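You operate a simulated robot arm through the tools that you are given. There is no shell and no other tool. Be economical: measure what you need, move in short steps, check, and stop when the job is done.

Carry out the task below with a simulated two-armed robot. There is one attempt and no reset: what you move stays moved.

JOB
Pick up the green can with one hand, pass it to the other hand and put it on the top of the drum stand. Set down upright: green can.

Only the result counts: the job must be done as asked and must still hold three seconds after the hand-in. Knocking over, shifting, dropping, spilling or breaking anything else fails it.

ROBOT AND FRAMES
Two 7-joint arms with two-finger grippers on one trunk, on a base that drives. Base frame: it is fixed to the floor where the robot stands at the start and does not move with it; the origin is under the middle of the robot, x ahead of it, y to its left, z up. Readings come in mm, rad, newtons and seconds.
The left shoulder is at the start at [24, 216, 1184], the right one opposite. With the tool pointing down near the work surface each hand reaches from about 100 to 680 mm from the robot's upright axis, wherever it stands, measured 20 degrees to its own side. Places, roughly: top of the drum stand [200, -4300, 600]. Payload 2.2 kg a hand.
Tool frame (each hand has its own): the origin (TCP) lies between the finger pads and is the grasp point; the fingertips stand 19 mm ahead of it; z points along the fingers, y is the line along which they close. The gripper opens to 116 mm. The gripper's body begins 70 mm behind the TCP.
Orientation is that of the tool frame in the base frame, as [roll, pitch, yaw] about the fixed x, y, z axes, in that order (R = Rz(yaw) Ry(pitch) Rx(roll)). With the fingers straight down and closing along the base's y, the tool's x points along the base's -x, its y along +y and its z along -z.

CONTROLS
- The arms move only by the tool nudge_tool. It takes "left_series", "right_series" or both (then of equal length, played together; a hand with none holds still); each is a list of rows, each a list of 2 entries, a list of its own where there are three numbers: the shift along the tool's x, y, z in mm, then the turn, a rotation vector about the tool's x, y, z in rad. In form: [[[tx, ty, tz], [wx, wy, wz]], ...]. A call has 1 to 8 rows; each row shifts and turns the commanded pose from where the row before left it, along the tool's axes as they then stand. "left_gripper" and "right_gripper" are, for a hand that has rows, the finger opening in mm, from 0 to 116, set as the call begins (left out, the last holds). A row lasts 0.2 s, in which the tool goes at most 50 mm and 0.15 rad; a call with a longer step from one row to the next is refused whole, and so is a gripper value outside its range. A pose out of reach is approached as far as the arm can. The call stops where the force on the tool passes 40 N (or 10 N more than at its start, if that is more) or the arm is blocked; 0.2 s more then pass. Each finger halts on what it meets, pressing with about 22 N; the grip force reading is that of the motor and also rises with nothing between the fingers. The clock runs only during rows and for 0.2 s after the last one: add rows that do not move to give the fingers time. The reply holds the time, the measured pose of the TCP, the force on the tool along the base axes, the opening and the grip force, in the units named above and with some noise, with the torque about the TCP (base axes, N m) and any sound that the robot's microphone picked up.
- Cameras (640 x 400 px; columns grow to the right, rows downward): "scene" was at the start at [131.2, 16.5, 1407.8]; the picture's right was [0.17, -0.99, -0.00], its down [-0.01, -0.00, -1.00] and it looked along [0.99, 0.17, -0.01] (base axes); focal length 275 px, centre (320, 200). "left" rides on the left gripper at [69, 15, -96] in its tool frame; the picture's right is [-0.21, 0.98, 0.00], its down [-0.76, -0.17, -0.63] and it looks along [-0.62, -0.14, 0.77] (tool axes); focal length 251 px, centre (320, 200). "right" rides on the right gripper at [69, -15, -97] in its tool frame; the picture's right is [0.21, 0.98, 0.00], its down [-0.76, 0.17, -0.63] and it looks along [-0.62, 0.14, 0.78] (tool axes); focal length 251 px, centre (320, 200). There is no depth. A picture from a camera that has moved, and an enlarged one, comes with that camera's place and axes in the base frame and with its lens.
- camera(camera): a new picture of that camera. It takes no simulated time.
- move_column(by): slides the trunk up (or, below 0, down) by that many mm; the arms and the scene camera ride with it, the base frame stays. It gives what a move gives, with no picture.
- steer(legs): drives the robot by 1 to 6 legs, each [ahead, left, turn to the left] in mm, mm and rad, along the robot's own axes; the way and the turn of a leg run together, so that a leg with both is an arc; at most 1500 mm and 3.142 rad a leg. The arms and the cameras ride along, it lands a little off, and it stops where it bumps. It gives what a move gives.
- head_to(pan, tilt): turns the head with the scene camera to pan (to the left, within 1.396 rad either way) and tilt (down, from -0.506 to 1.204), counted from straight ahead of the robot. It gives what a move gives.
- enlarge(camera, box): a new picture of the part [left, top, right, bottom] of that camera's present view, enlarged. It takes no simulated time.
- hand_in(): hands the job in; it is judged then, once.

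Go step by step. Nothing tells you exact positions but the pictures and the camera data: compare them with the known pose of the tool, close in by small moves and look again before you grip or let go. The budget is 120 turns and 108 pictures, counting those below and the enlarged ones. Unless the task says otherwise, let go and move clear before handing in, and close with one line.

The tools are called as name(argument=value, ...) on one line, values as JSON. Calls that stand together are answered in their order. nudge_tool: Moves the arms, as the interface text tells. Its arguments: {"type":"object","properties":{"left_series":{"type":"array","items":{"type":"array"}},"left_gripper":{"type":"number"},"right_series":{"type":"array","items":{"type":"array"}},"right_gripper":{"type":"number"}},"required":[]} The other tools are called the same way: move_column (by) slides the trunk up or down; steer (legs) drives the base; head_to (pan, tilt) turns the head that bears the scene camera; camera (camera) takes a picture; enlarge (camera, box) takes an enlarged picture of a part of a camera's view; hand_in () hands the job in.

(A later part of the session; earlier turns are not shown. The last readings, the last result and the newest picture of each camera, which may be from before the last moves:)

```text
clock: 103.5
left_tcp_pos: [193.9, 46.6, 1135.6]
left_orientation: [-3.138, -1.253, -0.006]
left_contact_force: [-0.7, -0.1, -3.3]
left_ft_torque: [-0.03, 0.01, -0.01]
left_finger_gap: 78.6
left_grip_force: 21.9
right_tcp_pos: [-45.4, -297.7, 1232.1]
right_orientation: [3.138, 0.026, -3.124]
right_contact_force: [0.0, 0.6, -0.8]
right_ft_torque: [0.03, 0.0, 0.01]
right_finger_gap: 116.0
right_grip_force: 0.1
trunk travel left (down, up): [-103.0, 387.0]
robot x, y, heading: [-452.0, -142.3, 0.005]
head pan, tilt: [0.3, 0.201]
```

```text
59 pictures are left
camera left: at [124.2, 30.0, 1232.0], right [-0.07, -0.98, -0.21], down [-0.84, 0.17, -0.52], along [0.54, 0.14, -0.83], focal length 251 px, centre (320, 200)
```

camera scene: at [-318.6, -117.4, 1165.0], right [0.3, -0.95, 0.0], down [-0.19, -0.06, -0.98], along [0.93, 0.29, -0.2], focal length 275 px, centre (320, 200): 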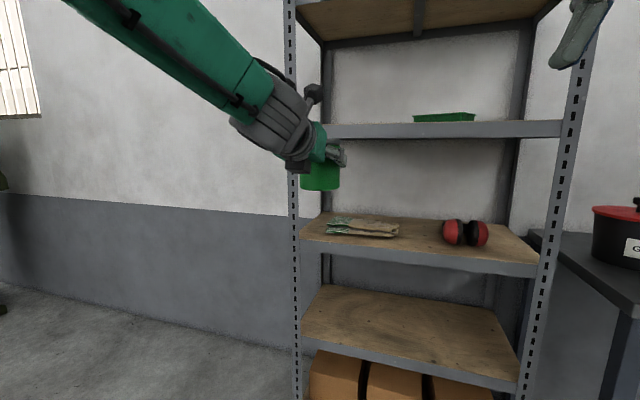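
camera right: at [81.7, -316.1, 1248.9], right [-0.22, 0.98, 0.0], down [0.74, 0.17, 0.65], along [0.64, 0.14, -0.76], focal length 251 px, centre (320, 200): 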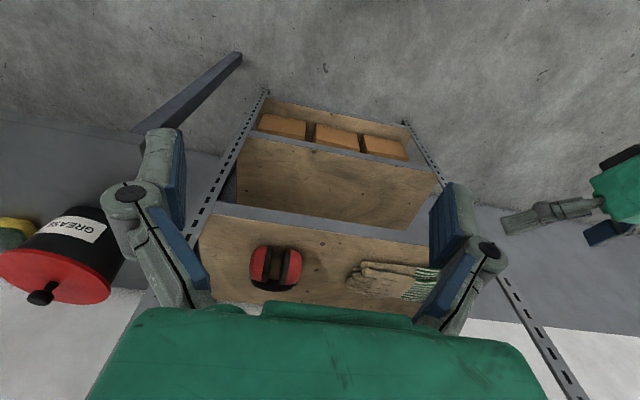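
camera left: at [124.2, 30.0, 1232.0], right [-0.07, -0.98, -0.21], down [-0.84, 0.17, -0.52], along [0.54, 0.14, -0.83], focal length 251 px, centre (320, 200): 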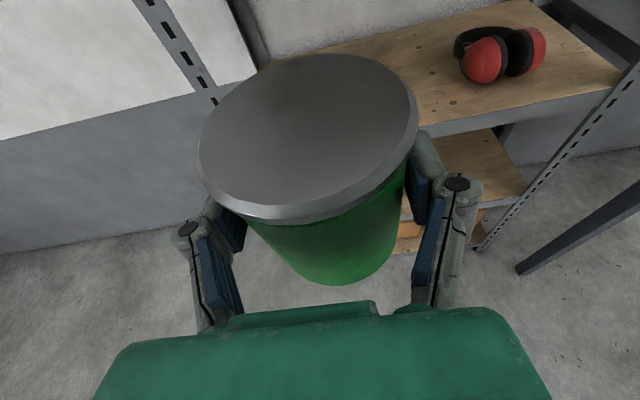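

The can rides fine. Now I'll turn the right hand to point left with its camera on top, while the left keeps still.

nudge_tool(right_series=[[[0, 0, 0], [0, 0, 0.15]], [[0, 0, 0], [0, 0, 0.15]], [[0, 0, 0], [0, 0, 0.15]], [[0, 0, 0], [0, 0, 0.15]], [[0, 0, 0], [0, 0, 0.15]], [[0, 0, 0], [0, 0, 0.15]], [[0, 0, 0], [0, 0, 0.15]], [[0, 0, 0], [0, 0, 0.15]]])

nudge_tool(right_series=[[[0, 0, 0], [0, 0, 0.15]], [[0, 0, 0], [0, 0, 0.15]], [[0, 0, 0], [0, 0, 0.085]], [[0, 0, 0], [0, 0.15, 0]], [[0, 0, 0], [0, 0.15, 0]], [[0, 0, 0], [0, 0.15, 0]], [[0, 0, 0], [0, 0.15, 0]], [[0, 0, 0], [0, 0.15, 0]]])

nudge_tool(right_series=[[[0, 0, 0], [0, 0.15, 0]], [[0, 0, 0], [0, 0.15, 0]], [[0, 0, 0], [0, 0.15, 0]], [[0, 0, 0], [0, 0.15, 0]], [[0, 0, 0], [0, 0.046, 0]], [[0, 0, 0], [0, 0, 0]]])

head_to(pan=-0.2, tilt=0.2)

camera(camera="scene")

```text
clock: 105.3
left_tcp_pos: [193.9, 46.1, 1136.1]
left_orientation: [-3.138, -1.256, -0.005]
left_contact_force: [0.1, 0.4, -3.3]
left_ft_torque: [0.0, 0.03, 0.0]
left_finger_gap: 78.5
left_grip_force: 22.3
right_tcp_pos: [-43.8, -297.4, 1232.2]
right_orientation: [3.116, 0.005, 1.955]
right_contact_force: [0.9, 0.6, -0.4]
right_ft_torque: [0.02, 0.0, -0.02]
right_finger_gap: 116.1
right_grip_force: 0.0
trunk travel left (down, up): [-103.0, 387.0]
robot x, y, heading: [-445.0, -147.9, 0.007]
head pan, tilt: [0.3, 0.201]
```

```text
clock: 107.1
left_tcp_pos: [193.7, 42.3, 1136.3]
left_orientation: [-3.128, -1.255, -0.012]
left_contact_force: [0.2, -0.7, -2.4]
left_ft_torque: [0.01, 0.05, 0.02]
left_finger_gap: 77.9
left_grip_force: 21.5
right_tcp_pos: [-44.8, -301.4, 1230.9]
right_orientation: [3.102, -0.759, 1.599]
right_contact_force: [-0.4, -0.3, 1.2]
right_ft_torque: [0.0, -0.04, -0.02]
right_finger_gap: 115.9
right_grip_force: 0.1
trunk travel left (down, up): [-103.0, 387.0]
robot x, y, heading: [-449.6, -147.1, 0.004]
head pan, tilt: [0.3, 0.201]
```

```text
clock: 108.5
left_tcp_pos: [193.7, 44.5, 1135.8]
left_orientation: [-3.136, -1.255, -0.007]
left_contact_force: [0.7, -0.3, -3.5]
left_ft_torque: [0.01, 0.02, 0.0]
left_finger_gap: 78.3
left_grip_force: 21.9
right_tcp_pos: [-44.7, -297.6, 1232.2]
right_orientation: [2.976, -1.4, 1.739]
right_contact_force: [-0.5, 0.3, -0.1]
right_ft_torque: [0.0, -0.02, -0.01]
right_finger_gap: 116.1
right_grip_force: 0.1
trunk travel left (down, up): [-103.0, 387.0]
robot x, y, heading: [-448.8, -146.7, 0.001]
head pan, tilt: [0.3, 0.201]
```

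```text
clock: 109.5
left_tcp_pos: [194.2, 45.1, 1135.1]
left_orientation: [-3.135, -1.254, -0.007]
left_contact_force: [0.1, 1.0, -3.2]
left_ft_torque: [0.01, 0.04, -0.03]
left_finger_gap: 78.3
left_grip_force: 21.8
right_tcp_pos: [-45.1, -298.9, 1230.8]
right_orientation: [2.976, -1.399, 1.738]
right_contact_force: [0.4, -0.4, -0.2]
right_ft_torque: [0.01, 0.0, 0.02]
right_finger_gap: 116.0
right_grip_force: 0.1
trunk travel left (down, up): [-103.0, 387.0]
robot x, y, heading: [-446.0, -148.6, 0.009]
head pan, tilt: [-0.201, 0.201]
```

```text
58 pictures are left
camera scene: at [-316.2, -165.1, 1164.9], right [-0.19, -0.98, 0.0], down [-0.2, 0.04, -0.98], along [0.96, -0.19, -0.2], focal length 275 px, centre (320, 200)
```

scene: 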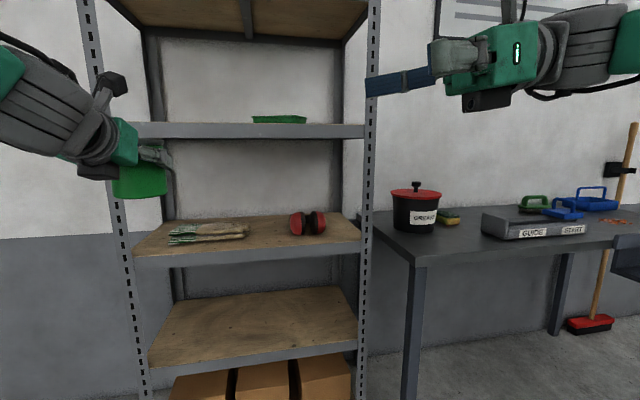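

Right hand points left as wanted. Now bring the left hand with the can in front of the robot, slowly.

nudge_tool(left_series=[[[-4.5, 18, -13.6], [0, 0, 0]], [[-4.5, 18, -13.6], [0, 0, 0]], [[-4.5, 18, -13.6], [0, 0, 0]], [[-4.5, 18, -13.6], [0, 0, 0]], [[-4.5, 18, -13.6], [0, 0, 0]], [[-4.5, 18, -13.6], [0, 0, 0]], [[-4.5, 18, -13.6], [0, 0, 0]], [[-4.5, 18, -13.6], [0, 0, 0]]], right_series=[[[0, 0, 0], [0, 0, 0.028]], [[0, 0, 0], [0, 0, 0]], [[0, 0, 0], [0, 0, 0]], [[0, 0, 0], [0, 0, 0]], [[0, 0, 0], [0, 0, 0]], [[0, 0, 0], [0, 0, 0]], [[0, 0, 0], [0, 0, 0]], [[0, 0, 0], [0, 0, 0]]])

head_to(pan=0.0, tilt=0.2)

head_to(pan=0.05, tilt=0.2)

camera(camera="scene")

camera(camera="right")

```text
clock: 111.3
left_tcp_pos: [80.3, -99.7, 1135.9]
left_orientation: [-3.132, -1.255, -0.008]
left_contact_force: [-0.1, 0.0, -3.4]
left_ft_torque: [0.0, 0.03, 0.02]
left_finger_gap: 78.4
left_grip_force: 21.6
right_tcp_pos: [-45.6, -299.2, 1231.1]
right_orientation: [3.137, -1.401, 1.575]
right_contact_force: [1.0, 0.6, 0.2]
right_ft_torque: [0.02, 0.01, -0.03]
right_finger_gap: 115.9
right_grip_force: 0.0
trunk travel left (down, up): [-103.0, 387.0]
robot x, y, heading: [-448.6, -145.6, 0.003]
head pan, tilt: [-0.201, 0.201]
```

```text
clock: 112.0
left_tcp_pos: [81.0, -98.9, 1135.2]
left_orientation: [-3.134, -1.255, -0.008]
left_contact_force: [0.1, 0.3, -3.7]
left_ft_torque: [-0.02, 0.05, 0.02]
left_finger_gap: 78.3
left_grip_force: 22.0
right_tcp_pos: [-45.1, -297.9, 1231.1]
right_orientation: [3.14, -1.403, 1.571]
right_contact_force: [0.1, -0.3, 0.5]
right_ft_torque: [0.02, 0.0, -0.02]
right_finger_gap: 116.1
right_grip_force: 0.0
trunk travel left (down, up): [-103.0, 387.0]
robot x, y, heading: [-448.8, -144.9, 0.009]
head pan, tilt: [0.0, 0.201]
```

```text
clock: 112.6
left_tcp_pos: [80.1, -98.9, 1134.7]
left_orientation: [-3.134, -1.255, -0.007]
left_contact_force: [0.1, 0.9, -3.1]
left_ft_torque: [0.01, 0.02, -0.01]
left_finger_gap: 78.4
left_grip_force: 22.4
right_tcp_pos: [-45.6, -298.1, 1230.3]
right_orientation: [3.138, -1.401, 1.573]
right_contact_force: [0.0, 0.2, 0.5]
right_ft_torque: [0.01, 0.01, 0.06]
right_finger_gap: 115.9
right_grip_force: 0.0
trunk travel left (down, up): [-103.0, 387.0]
robot x, y, heading: [-451.9, -147.5, 0.003]
head pan, tilt: [0.051, 0.201]
```

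```text
57 pictures are left
camera scene: at [-315.0, -142.5, 1165.0], right [0.05, -1.0, 0.0], down [-0.2, -0.01, -0.98], along [0.98, 0.05, -0.2], focal length 275 px, centre (320, 200)
```

scene: 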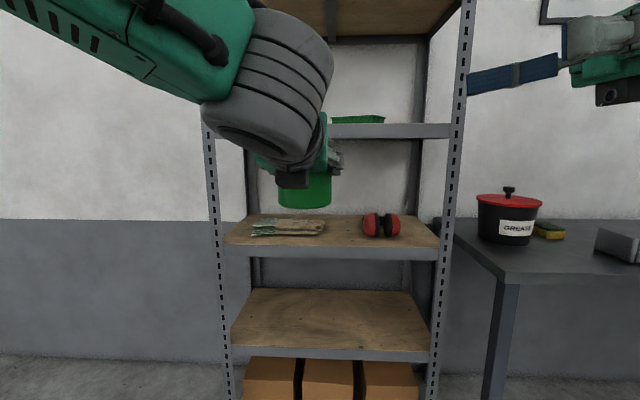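

```text
56 pictures are left
camera right: at [-60.9, -382.5, 1314.7], right [0.98, 0.04, 0.21], down [0.17, -0.75, -0.64], along [0.14, 0.66, -0.74], focal length 251 px, centre (320, 200)
```

right: 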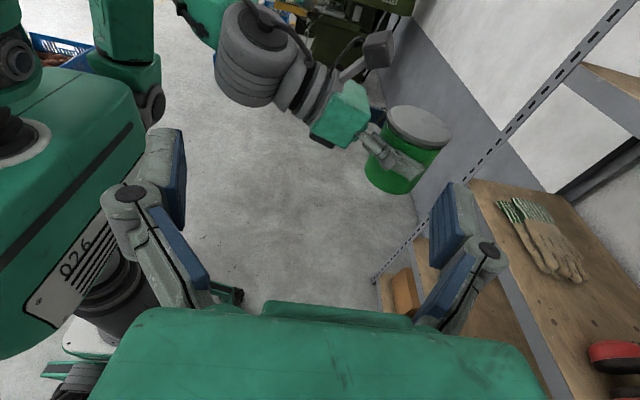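

The can's bottom is at about 1079 and its centre near (81, -99). I'll bring the right hand level with the can's foot, still about 120 mm off.

nudge_tool(right_series=[[[-15, 15.8, 11.85], [0, 0, 0]], [[-15, 15.8, 11.85], [0, 0, 0]], [[-15, 15.8, 11.85], [0, 0, 0]], [[-15, 15.8, 11.85], [0, 0, 0]], [[-15, 15.8, 11.85], [0, 0, 0]], [[-15, 15.8, 11.85], [0, 0, 0]], [[-15, 15.8, 11.85], [0, 0, 0]], [[-15, 15.8, 11.85], [0, 0, 0]]], right_gripper=104)

head_to(pan=0.0, tilt=0.25)

camera(camera="scene")

camera(camera="right")

```text
clock: 114.4
left_tcp_pos: [81.8, -99.6, 1133.6]
left_orientation: [-3.137, -1.25, -0.006]
left_contact_force: [0.0, -0.2, -3.4]
left_ft_torque: [0.01, 0.04, 0.0]
left_finger_gap: 78.3
left_grip_force: 22.0
right_tcp_pos: [84.5, -225.8, 1097.7]
right_orientation: [-3.141, -1.402, 1.57]
right_contact_force: [-0.1, -0.4, 0.0]
right_ft_torque: [0.01, 0.01, 0.04]
right_finger_gap: 104.2
right_grip_force: 0.0
trunk travel left (down, up): [-103.0, 387.0]
robot x, y, heading: [-448.0, -144.8, 0.006]
head pan, tilt: [0.051, 0.201]
```

```text
clock: 115.0
left_tcp_pos: [80.3, -99.6, 1134.7]
left_orientation: [-3.133, -1.254, -0.009]
left_contact_force: [0.0, 0.6, -3.1]
left_ft_torque: [-0.02, 0.05, 0.01]
left_finger_gap: 78.2
left_grip_force: 22.1
right_tcp_pos: [83.4, -226.5, 1097.6]
right_orientation: [3.137, -1.403, 1.574]
right_contact_force: [0.6, 0.7, -0.6]
right_ft_torque: [-0.01, 0.02, 0.0]
right_finger_gap: 104.5
right_grip_force: 0.0
trunk travel left (down, up): [-103.0, 387.0]
robot x, y, heading: [-450.4, -146.3, 0.008]
head pan, tilt: [0.0, 0.25]
```

```text
55 pictures are left
camera scene: at [-314.0, -146.6, 1160.4], right [0.0, -1.0, 0.0], down [-0.25, 0.0, -0.97], along [0.97, 0.0, -0.25], focal length 275 px, centre (320, 200)
```

scene: 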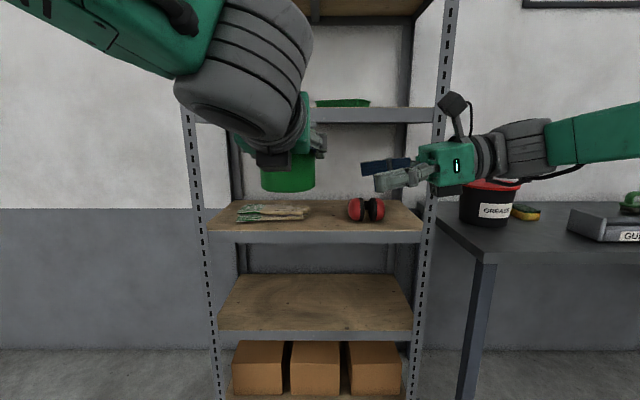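

```text
54 pictures are left
camera right: at [67.2, -310.2, 1181.6], right [0.98, 0.04, 0.21], down [0.17, -0.75, -0.64], along [0.14, 0.66, -0.74], focal length 251 px, centre (320, 200)
```

right: 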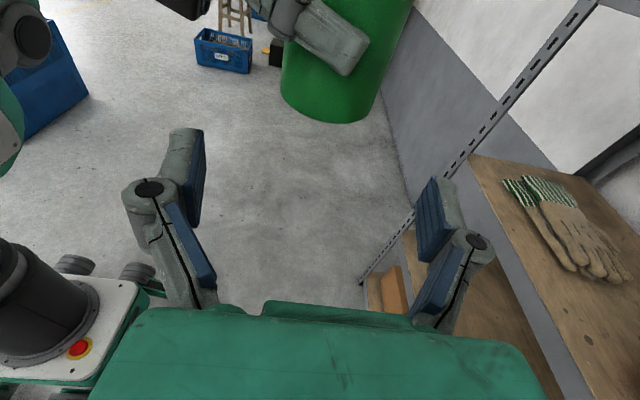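

Aligned and below the left hand's fingers. Advancing along the can's foot in two steps.

nudge_tool(right_series=[[[2.7, 0.4, 15], [0, 0, 0]], [[2.7, 0.4, 15], [0, 0, 0]], [[2.7, 0.4, 15], [0, 0, 0]], [[2.7, 0.4, 15], [0, 0, 0]], [[2.7, 0.4, 15], [0, 0, 0]], [[0, 0, 0], [0, 0, 0]]])

camera(camera="scene")

camera(camera="right")

```text
clock: 116.5
left_tcp_pos: [80.5, -98.5, 1135.0]
left_orientation: [-3.135, -1.253, -0.008]
left_contact_force: [-0.2, -1.3, -3.8]
left_ft_torque: [-0.01, 0.05, 0.0]
left_finger_gap: 78.2
left_grip_force: 22.1
right_tcp_pos: [84.5, -148.9, 1098.4]
right_orientation: [3.138, -1.4, 1.574]
right_contact_force: [-0.7, 0.1, -1.1]
right_ft_torque: [-0.01, -0.02, -0.02]
right_finger_gap: 103.9
right_grip_force: 0.0
trunk travel left (down, up): [-103.0, 387.0]
robot x, y, heading: [-446.7, -144.9, 0.007]
head pan, tilt: [0.0, 0.25]
```

```text
53 pictures are left
camera scene: at [-313.8, -146.0, 1160.4], right [0.0, -1.0, 0.0], down [-0.25, 0.0, -0.97], along [0.97, 0.0, -0.25], focal length 275 px, centre (320, 200)
```

scene: 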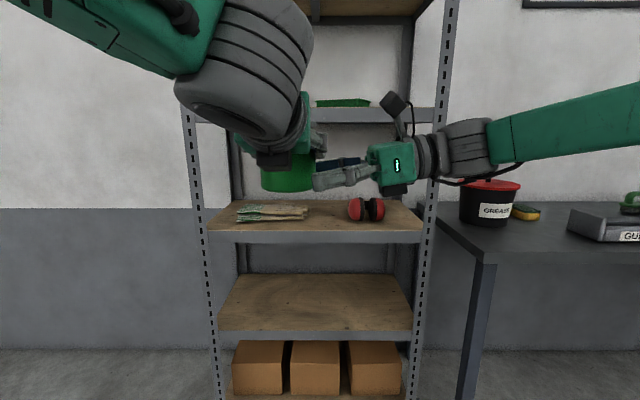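

```text
52 pictures are left
camera right: at [68.8, -232.4, 1181.9], right [0.98, 0.04, 0.21], down [0.17, -0.75, -0.64], along [0.14, 0.66, -0.74], focal length 251 px, centre (320, 200)
```

right: 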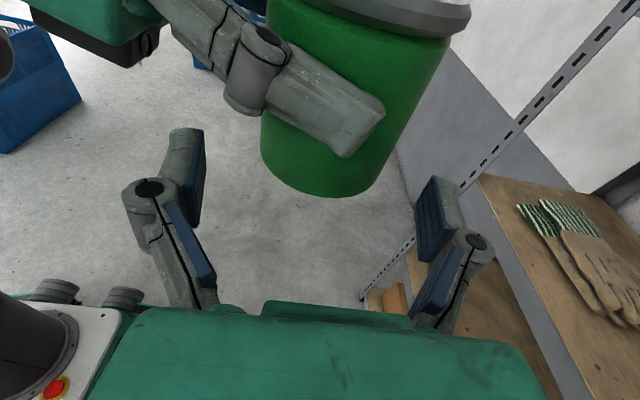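

Clear. The last 42 mm.

nudge_tool(right_series=[[[2.2, 0, 13.8], [0, 0, 0]], [[2.2, 0, 13.8], [0, 0, 0]], [[2.2, 0, 13.8], [0, 0, 0]], [[0, 0, 0], [0, 0, 0]]])

camera(camera="scene")

camera(camera="right")

```text
clock: 117.5
left_tcp_pos: [81.2, -97.7, 1135.4]
left_orientation: [-3.136, -1.255, -0.006]
left_contact_force: [0.0, 0.1, -2.7]
left_ft_torque: [-0.04, -0.01, 0.03]
left_finger_gap: 78.2
left_grip_force: 21.9
right_tcp_pos: [83.2, -107.3, 1097.9]
right_orientation: [3.138, -1.4, 1.573]
right_contact_force: [0.2, 0.0, -0.2]
right_ft_torque: [-0.03, 0.03, -0.01]
right_finger_gap: 103.8
right_grip_force: 0.1
trunk travel left (down, up): [-103.0, 387.0]
robot x, y, heading: [-451.2, -146.4, 0.003]
head pan, tilt: [0.0, 0.25]
```

```text
51 pictures are left
camera scene: at [-313.7, -145.6, 1160.3], right [0.0, -1.0, 0.0], down [-0.25, 0.0, -0.97], along [0.97, 0.0, -0.25], focal length 275 px, centre (320, 200)
```

scene: 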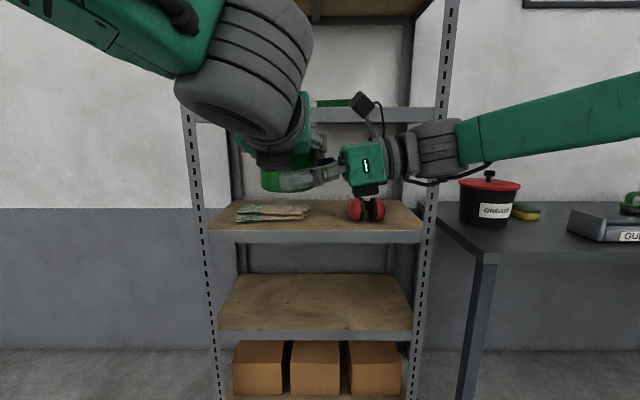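

```text
50 pictures are left
camera right: at [68.0, -191.1, 1181.6], right [0.98, 0.04, 0.21], down [0.17, -0.75, -0.64], along [0.14, 0.66, -0.74], focal length 251 px, centre (320, 200)
```

right: 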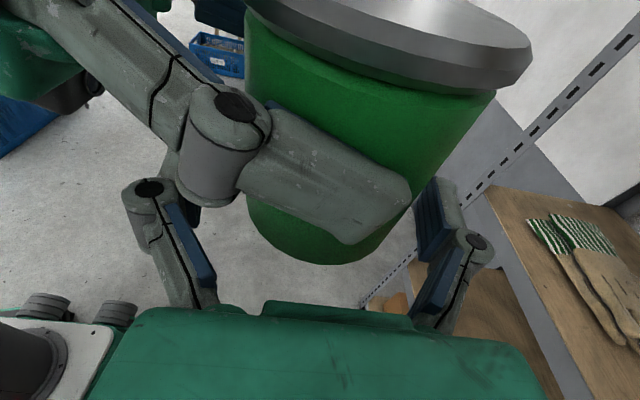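

The left fingers sit mid-can, gripping by friction, and the right fingers straddle the foot. Closing the right hand.

nudge_tool(right_series=[[[0, 0, 0], [0, 0, 0]], [[0, 0, 0], [0, 0, 0]], [[0, 0, 0], [0, 0, 0]]], right_gripper=0)

camera(camera="right")

camera(camera="left")

```text
clock: 118.2
left_tcp_pos: [81.4, -98.8, 1135.5]
left_orientation: [-3.134, -1.256, -0.009]
left_contact_force: [-24.2, 0.7, -0.4]
left_ft_torque: [0.04, 0.07, 0.03]
left_finger_gap: 78.4
left_grip_force: 21.9
right_tcp_pos: [85.2, -108.9, 1097.6]
right_orientation: [-3.136, -1.401, 1.559]
right_contact_force: [24.5, -0.6, -0.1]
right_ft_torque: [-0.03, 0.88, -0.25]
right_finger_gap: 78.1
right_grip_force: 22.3
trunk travel left (down, up): [-103.0, 387.0]
robot x, y, heading: [-447.3, -145.4, 0.005]
head pan, tilt: [0.0, 0.25]
```

```text
49 pictures are left
camera right: at [69.3, -192.3, 1181.0], right [0.98, 0.03, 0.21], down [0.16, -0.75, -0.64], along [0.14, 0.66, -0.74], focal length 251 px, centre (320, 200)
```

right: 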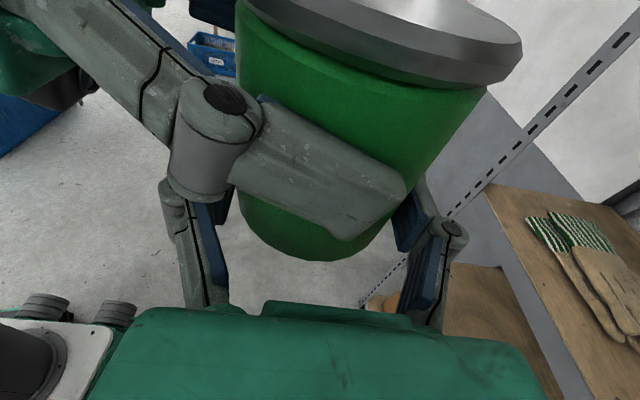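

```text
48 pictures are left
camera left: at [10.2, -114.4, 1231.4], right [-0.07, -0.98, -0.21], down [-0.84, 0.17, -0.52], along [0.54, 0.14, -0.83], focal length 251 px, centre (320, 200)
```

left: 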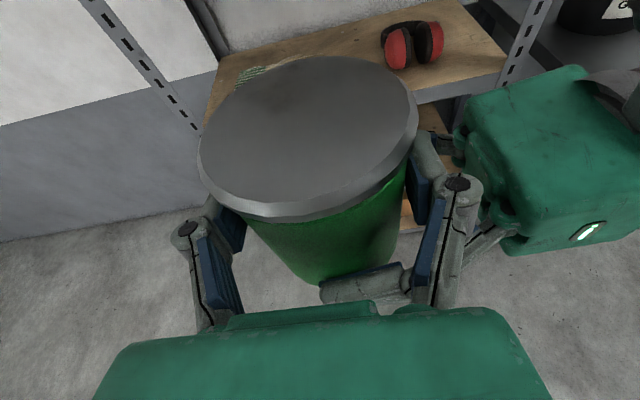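

Both hold the can, with a 24 N sideways strain between the hands. I'll ease it by tiny shifts of the right hand.

nudge_tool(right_series=[[[0, 1.5, 0], [0, 0, 0]], [[0, 0, 0], [0, 0, 0]]])

```text
clock: 118.8
left_tcp_pos: [81.0, -98.8, 1135.5]
left_orientation: [-3.136, -1.255, -0.004]
left_contact_force: [-21.0, 1.9, -0.1]
left_ft_torque: [0.06, -0.1, 0.22]
left_finger_gap: 78.3
left_grip_force: 21.9
right_tcp_pos: [86.0, -107.0, 1098.0]
right_orientation: [3.14, -1.403, 1.569]
right_contact_force: [20.8, -2.5, 0.2]
right_ft_torque: [0.0, 0.85, -0.44]
right_finger_gap: 78.0
right_grip_force: 22.0
trunk travel left (down, up): [-103.0, 387.0]
robot x, y, heading: [-452.9, -146.7, 0.002]
head pan, tilt: [0.0, 0.25]
```

nudge_tool(right_series=[[[0, 1.5, 0], [0, 0, 0]], [[0, 1.5, 0], [0, 0, 0]], [[0, 0, 0], [0, 0, 0]]])

```text
clock: 119.7
left_tcp_pos: [81.9, -97.5, 1135.7]
left_orientation: [-3.136, -1.255, -0.005]
left_contact_force: [1.8, 8.1, 0.8]
left_ft_torque: [0.05, -0.23, 0.37]
left_finger_gap: 78.3
left_grip_force: 22.2
right_tcp_pos: [86.2, -105.9, 1097.7]
right_orientation: [3.137, -1.402, 1.582]
right_contact_force: [-0.2, -9.0, -1.0]
right_ft_torque: [0.2, 0.15, -0.29]
right_finger_gap: 78.0
right_grip_force: 22.1
trunk travel left (down, up): [-103.0, 387.0]
robot x, y, heading: [-447.2, -148.2, 0.005]
head pan, tilt: [0.0, 0.25]
```

Strain is nearly gone. Now loosen the left hand slightly, keeping it as a cage, and see whether the right hand holds the can.

nudge_tool(left_series=[[[0, 0, 0], [0, 0, 0]], [[0, 0, 0], [0, 0, 0]], [[0, 0, 0], [0, 0, 0]], [[0, 0, 0], [0, 0, 0]]], left_gripper=88)

camera(camera="right")

camera(camera="left")

```text
clock: 120.7
left_tcp_pos: [79.6, -98.8, 1134.3]
left_orientation: [-3.135, -1.254, -0.007]
left_contact_force: [0.8, -0.5, -0.4]
left_ft_torque: [0.0, 0.04, 0.0]
left_finger_gap: 88.1
left_grip_force: 0.2
right_tcp_pos: [87.3, -108.6, 1097.2]
right_orientation: [3.139, -1.402, 1.573]
right_contact_force: [-0.2, 0.5, -0.1]
right_ft_torque: [-0.02, 0.0, 0.01]
right_finger_gap: 78.2
right_grip_force: 22.0
trunk travel left (down, up): [-103.0, 387.0]
robot x, y, heading: [-452.3, -146.8, 0.001]
head pan, tilt: [0.0, 0.25]
```

```text
47 pictures are left
camera right: at [72.2, -191.4, 1180.8], right [0.98, 0.04, 0.21], down [0.17, -0.75, -0.64], along [0.14, 0.66, -0.74], focal length 251 px, centre (320, 200)
```

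right: 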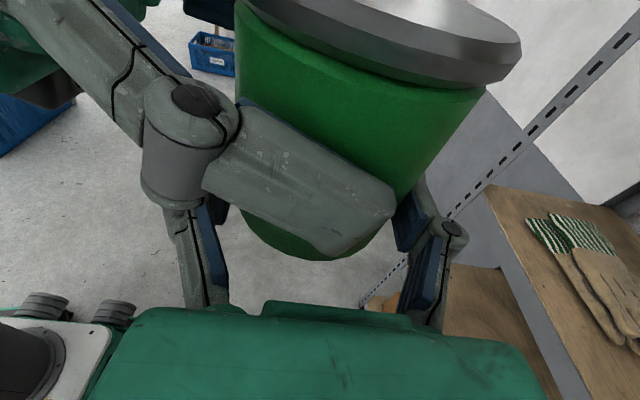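

```text
46 pictures are left
camera left: at [10.7, -114.1, 1231.2], right [-0.07, -0.98, -0.21], down [-0.84, 0.17, -0.52], along [0.54, 0.14, -0.83], focal length 251 px, centre (320, 200)
```

left: 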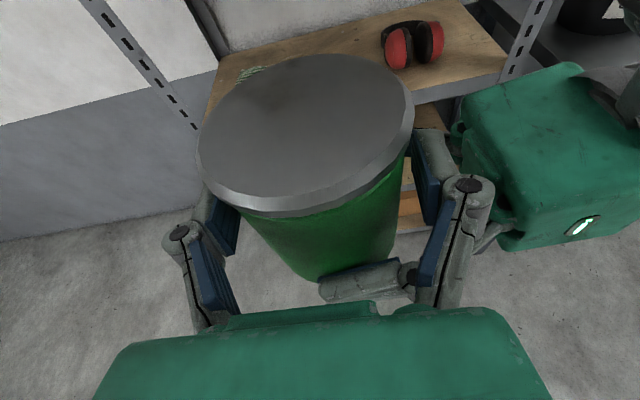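

The can stays put, but neither hand reads its weight. Reading again.

nudge_tool(right_series=[[[0, 0, 0], [0, 0, 0]], [[0, 0, 0], [0, 0, 0]], [[0, 0, 0], [0, 0, 0]], [[0, 0, 0], [0, 0, 0]], [[0, 0, 0], [0, 0, 0]]])

enlarge(camera="scene", box=[230, 90, 430, 215])

```text
clock: 121.8
left_tcp_pos: [81.0, -98.2, 1135.5]
left_orientation: [-3.133, -1.256, -0.007]
left_contact_force: [-0.9, -0.3, 0.5]
left_ft_torque: [-0.02, 0.02, -0.04]
left_finger_gap: 88.1
left_grip_force: 0.1
right_tcp_pos: [88.0, -107.5, 1098.6]
right_orientation: [3.137, -1.402, 1.573]
right_contact_force: [0.0, -0.7, -0.8]
right_ft_torque: [-0.02, 0.0, 0.02]
right_finger_gap: 78.2
right_grip_force: 22.6
trunk travel left (down, up): [-103.0, 387.0]
robot x, y, heading: [-444.4, -143.7, 0.005]
head pan, tilt: [0.0, 0.25]
```

```text
3.20 times, centred on (330, 152) of scene
camera zoom: at [-313.7, -145.8, 1160.3], right [0.0, -1.0, 0.0], down [-0.25, 0.0, -0.97], along [0.97, 0.0, -0.25], focal length 880 px, centre (288, 352)
```

zoom: 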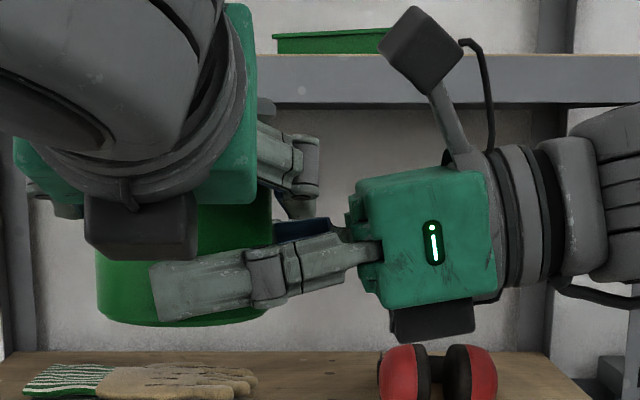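

The right hand holds the can without slip. Withdrawing the left hand straight back at a narrow opening.

nudge_tool(left_series=[[[-3.1, 0, -9.5], [0, 0, 0]], [[-4.6, 0, -14.2], [0, 0, 0]], [[-4.6, 0, -14.2], [0, 0, 0]], [[-4.6, 0, -14.2], [0, 0, 0]], [[-4.6, 0, -14.2], [0, 0, 0]], [[-4.6, 0, -14.2], [0, 0, 0]], [[0, 0, 0], [0, 0, 0]]], left_gripper=90)

camera(camera="left")

camera(camera="right")

```text
clock: 123.5
left_tcp_pos: [-7.8, -98.6, 1133.9]
left_orientation: [-3.139, -1.254, -0.005]
left_contact_force: [0.1, -0.4, -0.6]
left_ft_torque: [0.01, 0.02, 0.01]
left_finger_gap: 89.8
left_grip_force: 0.1
right_tcp_pos: [87.1, -106.2, 1097.0]
right_orientation: [3.14, -1.4, 1.571]
right_contact_force: [-0.1, 1.1, 0.1]
right_ft_torque: [-0.06, 0.03, 0.02]
right_finger_gap: 78.0
right_grip_force: 22.7
trunk travel left (down, up): [-103.0, 387.0]
robot x, y, heading: [-453.5, -147.3, 0.005]
head pan, tilt: [0.0, 0.25]
```

```text
44 pictures are left
camera left: at [-76.0, -113.9, 1230.6], right [-0.07, -0.98, -0.21], down [-0.84, 0.17, -0.52], along [0.54, 0.14, -0.83], focal length 251 px, centre (320, 200)
```

left: 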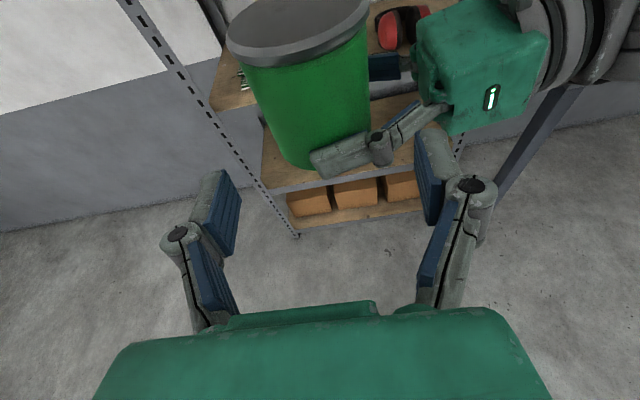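

```text
43 pictures are left
camera right: at [72.4, -191.1, 1180.7], right [0.98, 0.04, 0.21], down [0.17, -0.75, -0.64], along [0.14, 0.66, -0.74], focal length 251 px, centre (320, 200)
```

right: 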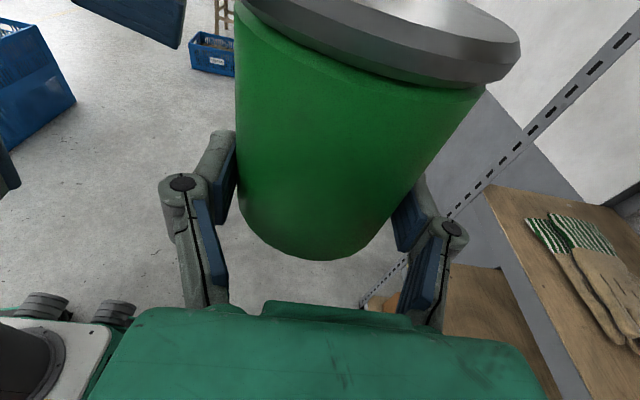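

The right hand alone now holds the can, upright. I'll swing the left hand aside, lower the trunk for steadiness and look to the right for the route.

nudge_tool(left_series=[[[0, -20, -5], [0, 0, 0]], [[0, -20, -5], [0, 0, 0]], [[0, -20, -5], [0, 0, 0]], [[0, -20, -5], [0, 0, 0]], [[0, -20, -5], [0, 0, 0]], [[0, -20, -5], [0, 0, 0]], [[0, -20, -5], [0, 0, 0]]])

move_column(by=-80)

head_to(pan=-1.39, tilt=0.15)

camera(camera="scene")

camera(camera="right")

```text
clock: 125.0
left_tcp_pos: [-38.6, 45.1, 1145.0]
left_orientation: [3.14, -1.256, 0.0]
left_contact_force: [0.3, -0.7, 0.1]
left_ft_torque: [0.02, -0.01, -0.06]
left_finger_gap: 90.1
left_grip_force: 0.1
right_tcp_pos: [88.3, -103.3, 1096.4]
right_orientation: [3.137, -1.397, 1.575]
right_contact_force: [-0.3, 0.4, -0.5]
right_ft_torque: [-0.05, 0.0, 0.0]
right_finger_gap: 77.8
right_grip_force: 22.5
trunk travel left (down, up): [-103.0, 387.0]
robot x, y, heading: [-449.4, -141.0, 0.001]
head pan, tilt: [0.0, 0.25]
```

```text
clock: 126.2
left_tcp_pos: [-38.3, 42.8, 1065.7]
left_orientation: [3.14, -1.256, -0.002]
left_contact_force: [0.0, -0.4, -0.4]
left_ft_torque: [0.01, 0.0, 0.02]
left_finger_gap: 90.2
left_grip_force: 0.1
right_tcp_pos: [88.4, -105.2, 1017.7]
right_orientation: [3.136, -1.398, 1.576]
right_contact_force: [-0.5, 0.4, 0.2]
right_ft_torque: [-0.05, -0.02, 0.01]
right_finger_gap: 77.8
right_grip_force: 22.7
trunk travel left (down, up): [-23.0, 467.0]
robot x, y, heading: [-449.8, -148.4, 0.002]
head pan, tilt: [0.0, 0.25]
```

```text
clock: 127.8
left_tcp_pos: [-37.8, 43.7, 1065.5]
left_orientation: [-3.14, -1.254, 0.0]
left_contact_force: [0.6, -0.3, -0.4]
left_ft_torque: [0.03, 0.01, 0.0]
left_finger_gap: 89.8
left_grip_force: 0.0
right_tcp_pos: [87.9, -105.8, 1018.4]
right_orientation: [3.138, -1.4, 1.573]
right_contact_force: [0.8, 0.0, 0.1]
right_ft_torque: [-0.05, 0.0, 0.01]
right_finger_gap: 77.8
right_grip_force: 21.9
trunk travel left (down, up): [-23.0, 467.0]
robot x, y, heading: [-451.5, -145.3, 0.008]
head pan, tilt: [-1.389, 0.15]
```

```text
42 pictures are left
camera scene: at [-390.6, -235.6, 1090.0], right [-0.98, -0.19, 0.0], down [-0.03, 0.15, -0.99], along [0.18, -0.97, -0.15], focal length 275 px, centre (320, 200)
```

scene: 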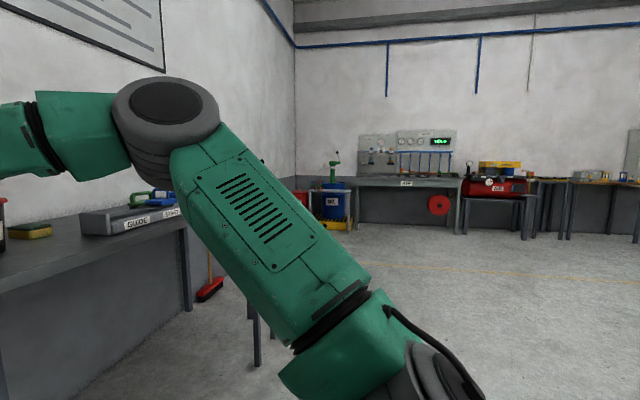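

```text
41 pictures are left
camera right: at [72.1, -189.8, 1100.8], right [0.98, 0.04, 0.21], down [0.17, -0.75, -0.64], along [0.14, 0.66, -0.74], focal length 251 px, centre (320, 200)
```

right: 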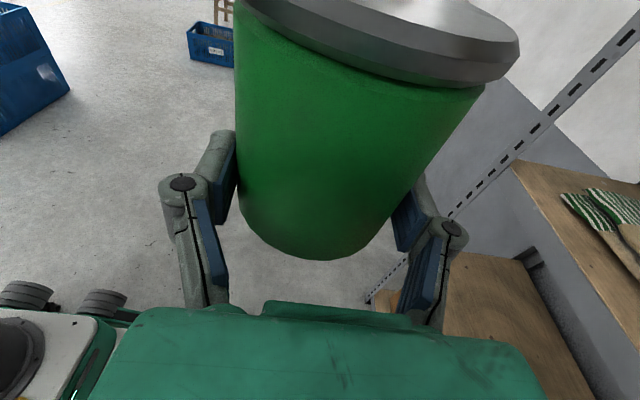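

enlarge(camera="scene", box=[280, 130, 400, 250])

```text
3.33 times, centred on (340, 190) of scene
camera zoom: at [-390.6, -235.6, 1090.0], right [-0.98, -0.19, 0.0], down [-0.03, 0.15, -0.99], along [0.18, -0.97, -0.15], focal length 917 px, centre (253, 233)
```

zoom: 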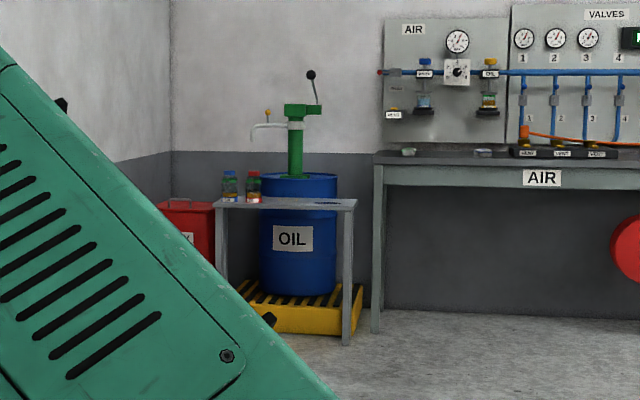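

The drum stand is a small table in front of the oil drum, with two bottles on its left part and free space to the right. I'll turn right in stages and watch the sway.

steer(legs=[[0, 0, -0.8], [0, 0, -0.771]])

head_to(pan=0.0, tilt=0.25)

head_to(pan=0.05, tilt=0.25)

camera(camera="scene")

camera(camera="right")

```text
clock: 132.3
left_tcp_pos: [-261.2, -557.3, 1065.5]
left_orientation: [-3.14, -1.256, -1.576]
left_contact_force: [-0.4, -0.6, 0.2]
left_ft_torque: [-0.01, 0.01, 0.02]
left_finger_gap: 90.1
left_grip_force: 0.2
right_tcp_pos: [-409.8, -683.5, 1016.9]
right_orientation: [3.14, -1.401, 0.001]
right_contact_force: [-0.2, 0.1, 0.1]
right_ft_torque: [-0.01, 0.05, 0.0]
right_finger_gap: 77.6
right_grip_force: 21.7
trunk travel left (down, up): [-23.0, 467.0]
robot x, y, heading: [-451.9, -144.7, -1.57]
head pan, tilt: [-1.389, 0.15]
```

```text
clock: 133.8
left_tcp_pos: [-260.9, -555.6, 1067.3]
left_orientation: [-3.14, -1.256, -1.575]
left_contact_force: [0.3, 0.3, -0.7]
left_ft_torque: [0.01, -0.02, 0.01]
left_finger_gap: 90.0
left_grip_force: 0.0
right_tcp_pos: [-409.1, -680.9, 1019.0]
right_orientation: [3.126, -1.401, 0.012]
right_contact_force: [1.5, 0.5, 0.6]
right_ft_torque: [0.01, 0.04, -0.05]
right_finger_gap: 77.8
right_grip_force: 21.7
trunk travel left (down, up): [-23.0, 467.0]
robot x, y, heading: [-448.8, -150.8, -1.571]
head pan, tilt: [0.0, 0.25]
```

```text
clock: 134.4
left_tcp_pos: [-260.4, -556.0, 1066.2]
left_orientation: [-3.139, -1.258, -1.576]
left_contact_force: [1.1, 0.3, 0.4]
left_ft_torque: [0.01, -0.01, -0.01]
left_finger_gap: 90.4
left_grip_force: 0.0
right_tcp_pos: [-409.6, -681.1, 1018.1]
right_orientation: [3.124, -1.4, 0.013]
right_contact_force: [0.4, 0.8, 0.3]
right_ft_torque: [0.03, 0.07, 0.01]
right_finger_gap: 77.7
right_grip_force: 21.8
trunk travel left (down, up): [-23.0, 467.0]
robot x, y, heading: [-447.1, -146.5, -1.567]
head pan, tilt: [0.051, 0.25]
```

```text
39 pictures are left
camera scene: at [-444.2, -280.9, 1080.4], right [-1.0, -0.05, 0.0], down [-0.01, 0.25, -0.97], along [0.05, -0.97, -0.25], focal length 275 px, centre (320, 200)
```

scene: 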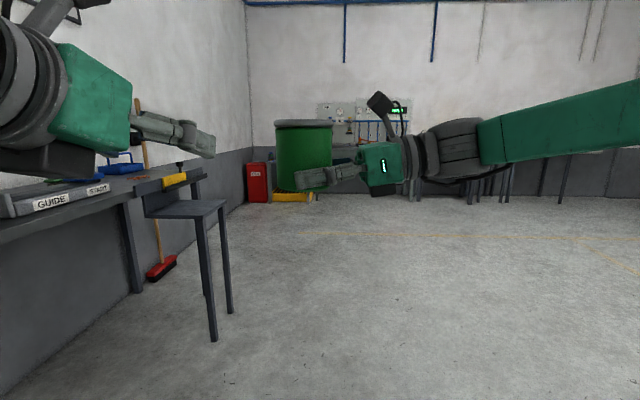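

```text
38 pictures are left
camera right: at [-493.5, -665.9, 1102.1], right [0.03, -0.98, 0.21], down [-0.75, -0.17, -0.64], along [0.66, -0.14, -0.74], focal length 251 px, centre (320, 200)
```

right: 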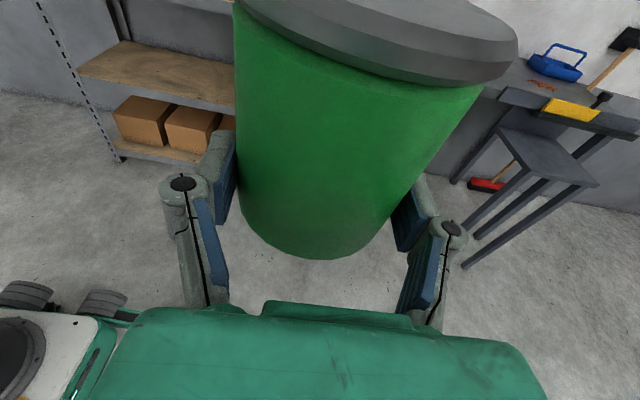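

The path ahead is clear; the stool's front is at x≈180. Driving ahead.

steer(legs=[[1250, 0, 0], [1250, 0, 0]])

head_to(pan=0.35, tilt=0.25)

camera(camera="scene")

```text
clock: 146.7
left_tcp_pos: [-215.2, -3051.4, 1067.3]
left_orientation: [-3.141, -1.257, -1.548]
left_contact_force: [0.3, -0.3, -0.4]
left_ft_torque: [0.02, 0.01, 0.04]
left_finger_gap: 90.1
left_grip_force: 0.1
right_tcp_pos: [-361.7, -3182.1, 1018.5]
right_orientation: [3.127, -1.4, 0.036]
right_contact_force: [0.4, 0.3, 0.8]
right_ft_torque: [0.03, -0.01, 0.02]
right_finger_gap: 77.3
right_grip_force: 22.1
trunk travel left (down, up): [-23.0, 467.0]
robot x, y, heading: [-414.2, -2646.3, -1.539]
head pan, tilt: [0.051, 0.25]
```

```text
clock: 147.5
left_tcp_pos: [-215.4, -3050.9, 1068.3]
left_orientation: [-3.14, -1.261, -1.551]
left_contact_force: [-0.3, -0.1, 0.2]
left_ft_torque: [0.0, 0.02, 0.01]
left_finger_gap: 90.0
left_grip_force: 0.1
right_tcp_pos: [-362.9, -3178.9, 1018.7]
right_orientation: [3.112, -1.401, 0.052]
right_contact_force: [-0.5, 1.0, 0.9]
right_ft_torque: [0.0, 0.04, 0.02]
right_finger_gap: 77.4
right_grip_force: 22.0
trunk travel left (down, up): [-23.0, 467.0]
robot x, y, heading: [-417.5, -2649.7, -1.547]
head pan, tilt: [0.351, 0.25]
```

```text
37 pictures are left
camera scene: at [-379.7, -2776.4, 1080.4], right [-0.93, -0.37, 0.0], down [-0.09, 0.23, -0.97], along [0.36, -0.9, -0.25], focal length 275 px, centre (320, 200)
```

scene: 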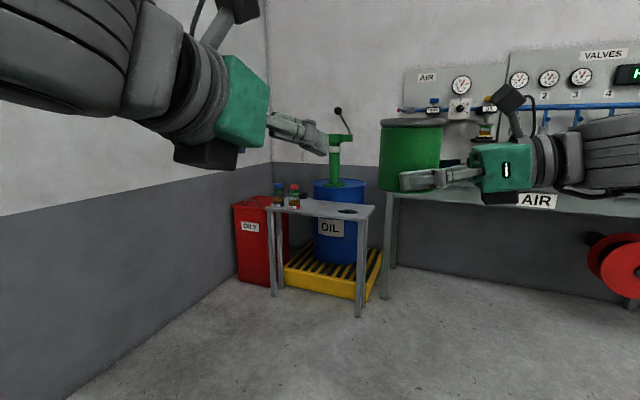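

I can see the stand: its top spans x about -80 to 560, with a front edge near y=-4210, bottles at x≈390 and 505 and a flat dark thing near x≈54. Free spot: x≈220. First I'll turn the right hand to point ahead, keeping the can upright.

nudge_tool(right_series=[[[-3, 0, -18], [0, 0, 0]], [[-3, 0, -18], [0, 0, 0]], [[-3, 0, -18], [0, 0, 0]], [[-3, 0, -18], [0, 0, 0]], [[-3, 0, -18], [0, 0, 0]], [[-3, 0, -18], [0, 0, 0]], [[-3, 0, -18], [0, 0, 0]], [[0, 0, 0], [0, 0, 0]]])

nudge_tool(right_series=[[[0, 0, 0], [-0.0985, 0, 0.017]], [[0, 0, 0], [-0.0985, 0, 0.017]], [[0, 0, 0], [-0.0985, 0, 0.017]], [[0, 0, 0], [-0.0985, 0, 0.017]], [[0, 0, 0], [-0.0985, 0, 0.017]], [[0, 0, 0], [-0.0985, 0, 0.017]], [[0, 0, 0], [-0.0985, 0, 0.017]], [[0, 0, 0], [-0.0985, 0, 0.017]]])

nudge_tool(right_series=[[[0, 0, 0], [-0.0985, 0, 0.017]], [[0, 0, 0], [-0.0985, 0, 0.017]], [[0, 0, 0], [-0.0985, 0, 0.017]], [[0, 0, 0], [-0.0985, 0, 0.017]], [[0, 0, 0], [-0.0985, 0, 0.017]], [[0, 0, 0], [-0.0985, 0, 0.017]], [[0, 0, 0], [-0.0985, 0, 0.017]], [[0, 0, 0], [0, 0, 0]]])

camera(camera="right")

```text
clock: 149.3
left_tcp_pos: [-217.5, -3049.8, 1068.0]
left_orientation: [-3.136, -1.261, -1.552]
left_contact_force: [0.0, 0.0, -0.3]
left_ft_torque: [0.03, 0.01, -0.01]
left_finger_gap: 90.0
left_grip_force: 0.1
right_tcp_pos: [-492.4, -3182.9, 1020.6]
right_orientation: [3.11, -1.4, 0.052]
right_contact_force: [0.2, -0.7, -0.6]
right_ft_torque: [0.03, 0.05, 0.03]
right_finger_gap: 77.5
right_grip_force: 21.7
trunk travel left (down, up): [-23.0, 467.0]
robot x, y, heading: [-412.2, -2647.6, -1.544]
head pan, tilt: [0.351, 0.25]
```

```text
clock: 151.1
left_tcp_pos: [-216.7, -3049.2, 1067.6]
left_orientation: [-3.136, -1.261, -1.553]
left_contact_force: [-0.3, 0.2, 0.4]
left_ft_torque: [0.05, -0.01, 0.02]
left_finger_gap: 90.3
left_grip_force: 0.0
right_tcp_pos: [-491.5, -3182.4, 1020.9]
right_orientation: [3.124, -1.404, -0.76]
right_contact_force: [-0.7, 0.1, 0.2]
right_ft_torque: [0.01, 0.04, 0.02]
right_finger_gap: 77.2
right_grip_force: 22.0
trunk travel left (down, up): [-23.0, 467.0]
robot x, y, heading: [-413.4, -2646.9, -1.546]
head pan, tilt: [0.351, 0.25]
```

```text
clock: 152.9
left_tcp_pos: [-215.9, -3051.0, 1068.2]
left_orientation: [-3.139, -1.261, -1.549]
left_contact_force: [0.1, 0.3, 0.6]
left_ft_torque: [0.02, -0.01, 0.02]
left_finger_gap: 89.9
left_grip_force: 0.1
right_tcp_pos: [-490.1, -3183.0, 1020.6]
right_orientation: [3.134, -1.405, -1.468]
right_contact_force: [-0.5, -1.0, 0.0]
right_ft_torque: [0.05, 0.01, 0.01]
right_finger_gap: 77.5
right_grip_force: 21.7
trunk travel left (down, up): [-23.0, 467.0]
robot x, y, heading: [-416.8, -2648.6, -1.545]
head pan, tilt: [0.351, 0.25]
```

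```text
36 pictures are left
camera right: at [-483.2, -3098.0, 1103.1], right [-0.97, -0.13, 0.21], down [-0.24, 0.73, -0.64], along [-0.07, -0.67, -0.74], focal length 251 px, centre (320, 200)
```

right: 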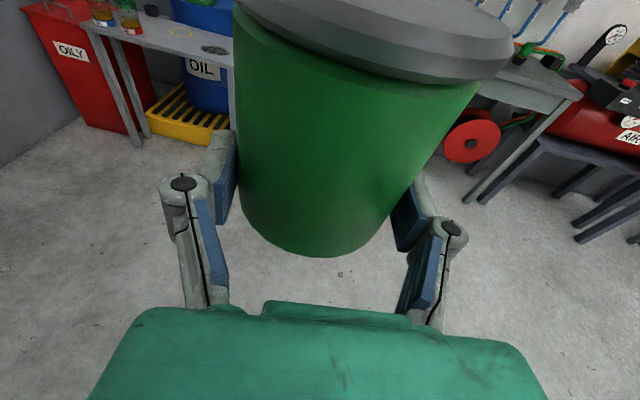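

The can is secure and the hand points ahead. Now I'll drive diagonally to stand in front of the stand, stopping short.

steer(legs=[[0, 0, 0.698], [1072, 0, 0], [0, 0, -0.724]])

head_to(pan=0.0, tilt=0.4)

head_to(pan=0.05, tilt=0.4)

camera(camera="scene")

camera(camera="right")

```text
clock: 162.2
left_tcp_pos: [480.1, -3861.9, 1067.0]
left_orientation: [-3.14, -1.261, -1.58]
left_contact_force: [0.0, -1.2, -0.6]
left_ft_torque: [0.0, 0.0, -0.01]
left_finger_gap: 89.9
left_grip_force: 0.1
right_tcp_pos: [202.3, -3985.5, 1020.7]
right_orientation: [3.134, -1.405, -1.497]
right_contact_force: [0.4, 0.6, -0.4]
right_ft_torque: [0.0, -0.02, 0.0]
right_finger_gap: 77.5
right_grip_force: 22.0
trunk travel left (down, up): [-23.0, 467.0]
robot x, y, heading: [292.4, -3455.2, -1.573]
head pan, tilt: [0.351, 0.25]
```

```text
clock: 163.0
left_tcp_pos: [479.5, -3859.4, 1068.9]
left_orientation: [-3.14, -1.261, -1.58]
left_contact_force: [-0.1, 0.0, -0.1]
left_ft_torque: [-0.02, -0.01, 0.02]
left_finger_gap: 89.9
left_grip_force: 0.0
right_tcp_pos: [201.0, -3985.1, 1021.3]
right_orientation: [3.132, -1.405, -1.495]
right_contact_force: [0.7, -1.0, 0.1]
right_ft_torque: [0.05, -0.02, 0.01]
right_finger_gap: 77.2
right_grip_force: 22.1
trunk travel left (down, up): [-23.0, 467.0]
robot x, y, heading: [295.8, -3456.0, -1.569]
head pan, tilt: [0.0, 0.4]
```

```text
clock: 163.6
left_tcp_pos: [480.0, -3858.8, 1069.0]
left_orientation: [-3.139, -1.262, -1.578]
left_contact_force: [0.3, -0.5, -0.8]
left_ft_torque: [0.0, 0.01, -0.05]
left_finger_gap: 90.3
left_grip_force: 0.1
right_tcp_pos: [201.6, -3985.1, 1021.5]
right_orientation: [3.135, -1.406, -1.498]
right_contact_force: [0.1, 0.2, 0.2]
right_ft_torque: [0.0, 0.01, 0.0]
right_finger_gap: 77.3
right_grip_force: 22.1
trunk travel left (down, up): [-23.0, 467.0]
robot x, y, heading: [292.3, -3458.4, -1.575]
head pan, tilt: [0.051, 0.4]
```

```text
35 pictures are left
camera scene: at [296.8, -3587.9, 1066.5], right [-1.0, -0.05, 0.0], down [-0.02, 0.39, -0.92], along [0.04, -0.92, -0.39], focal length 275 px, centre (320, 200)
```

scene: 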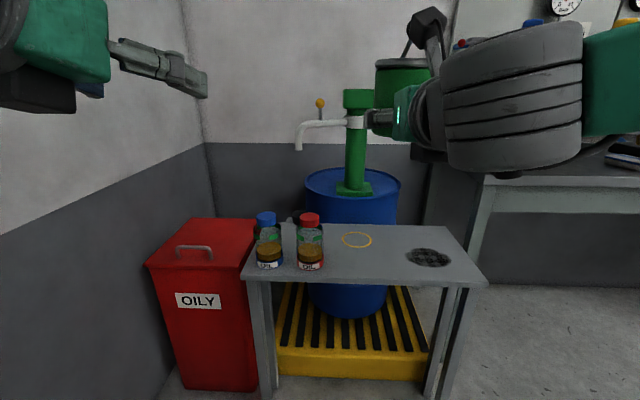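

```text
34 pictures are left
camera right: at [211.2, -3900.1, 1104.1], right [-0.97, -0.1, 0.21], down [-0.22, 0.73, -0.64], along [-0.09, -0.67, -0.74], focal length 251 px, centre (320, 200)
```

right: 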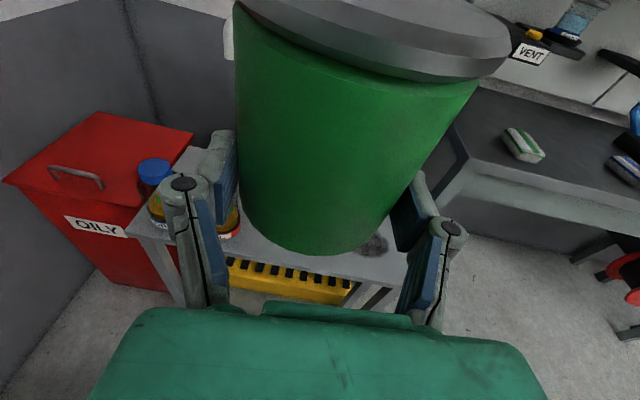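

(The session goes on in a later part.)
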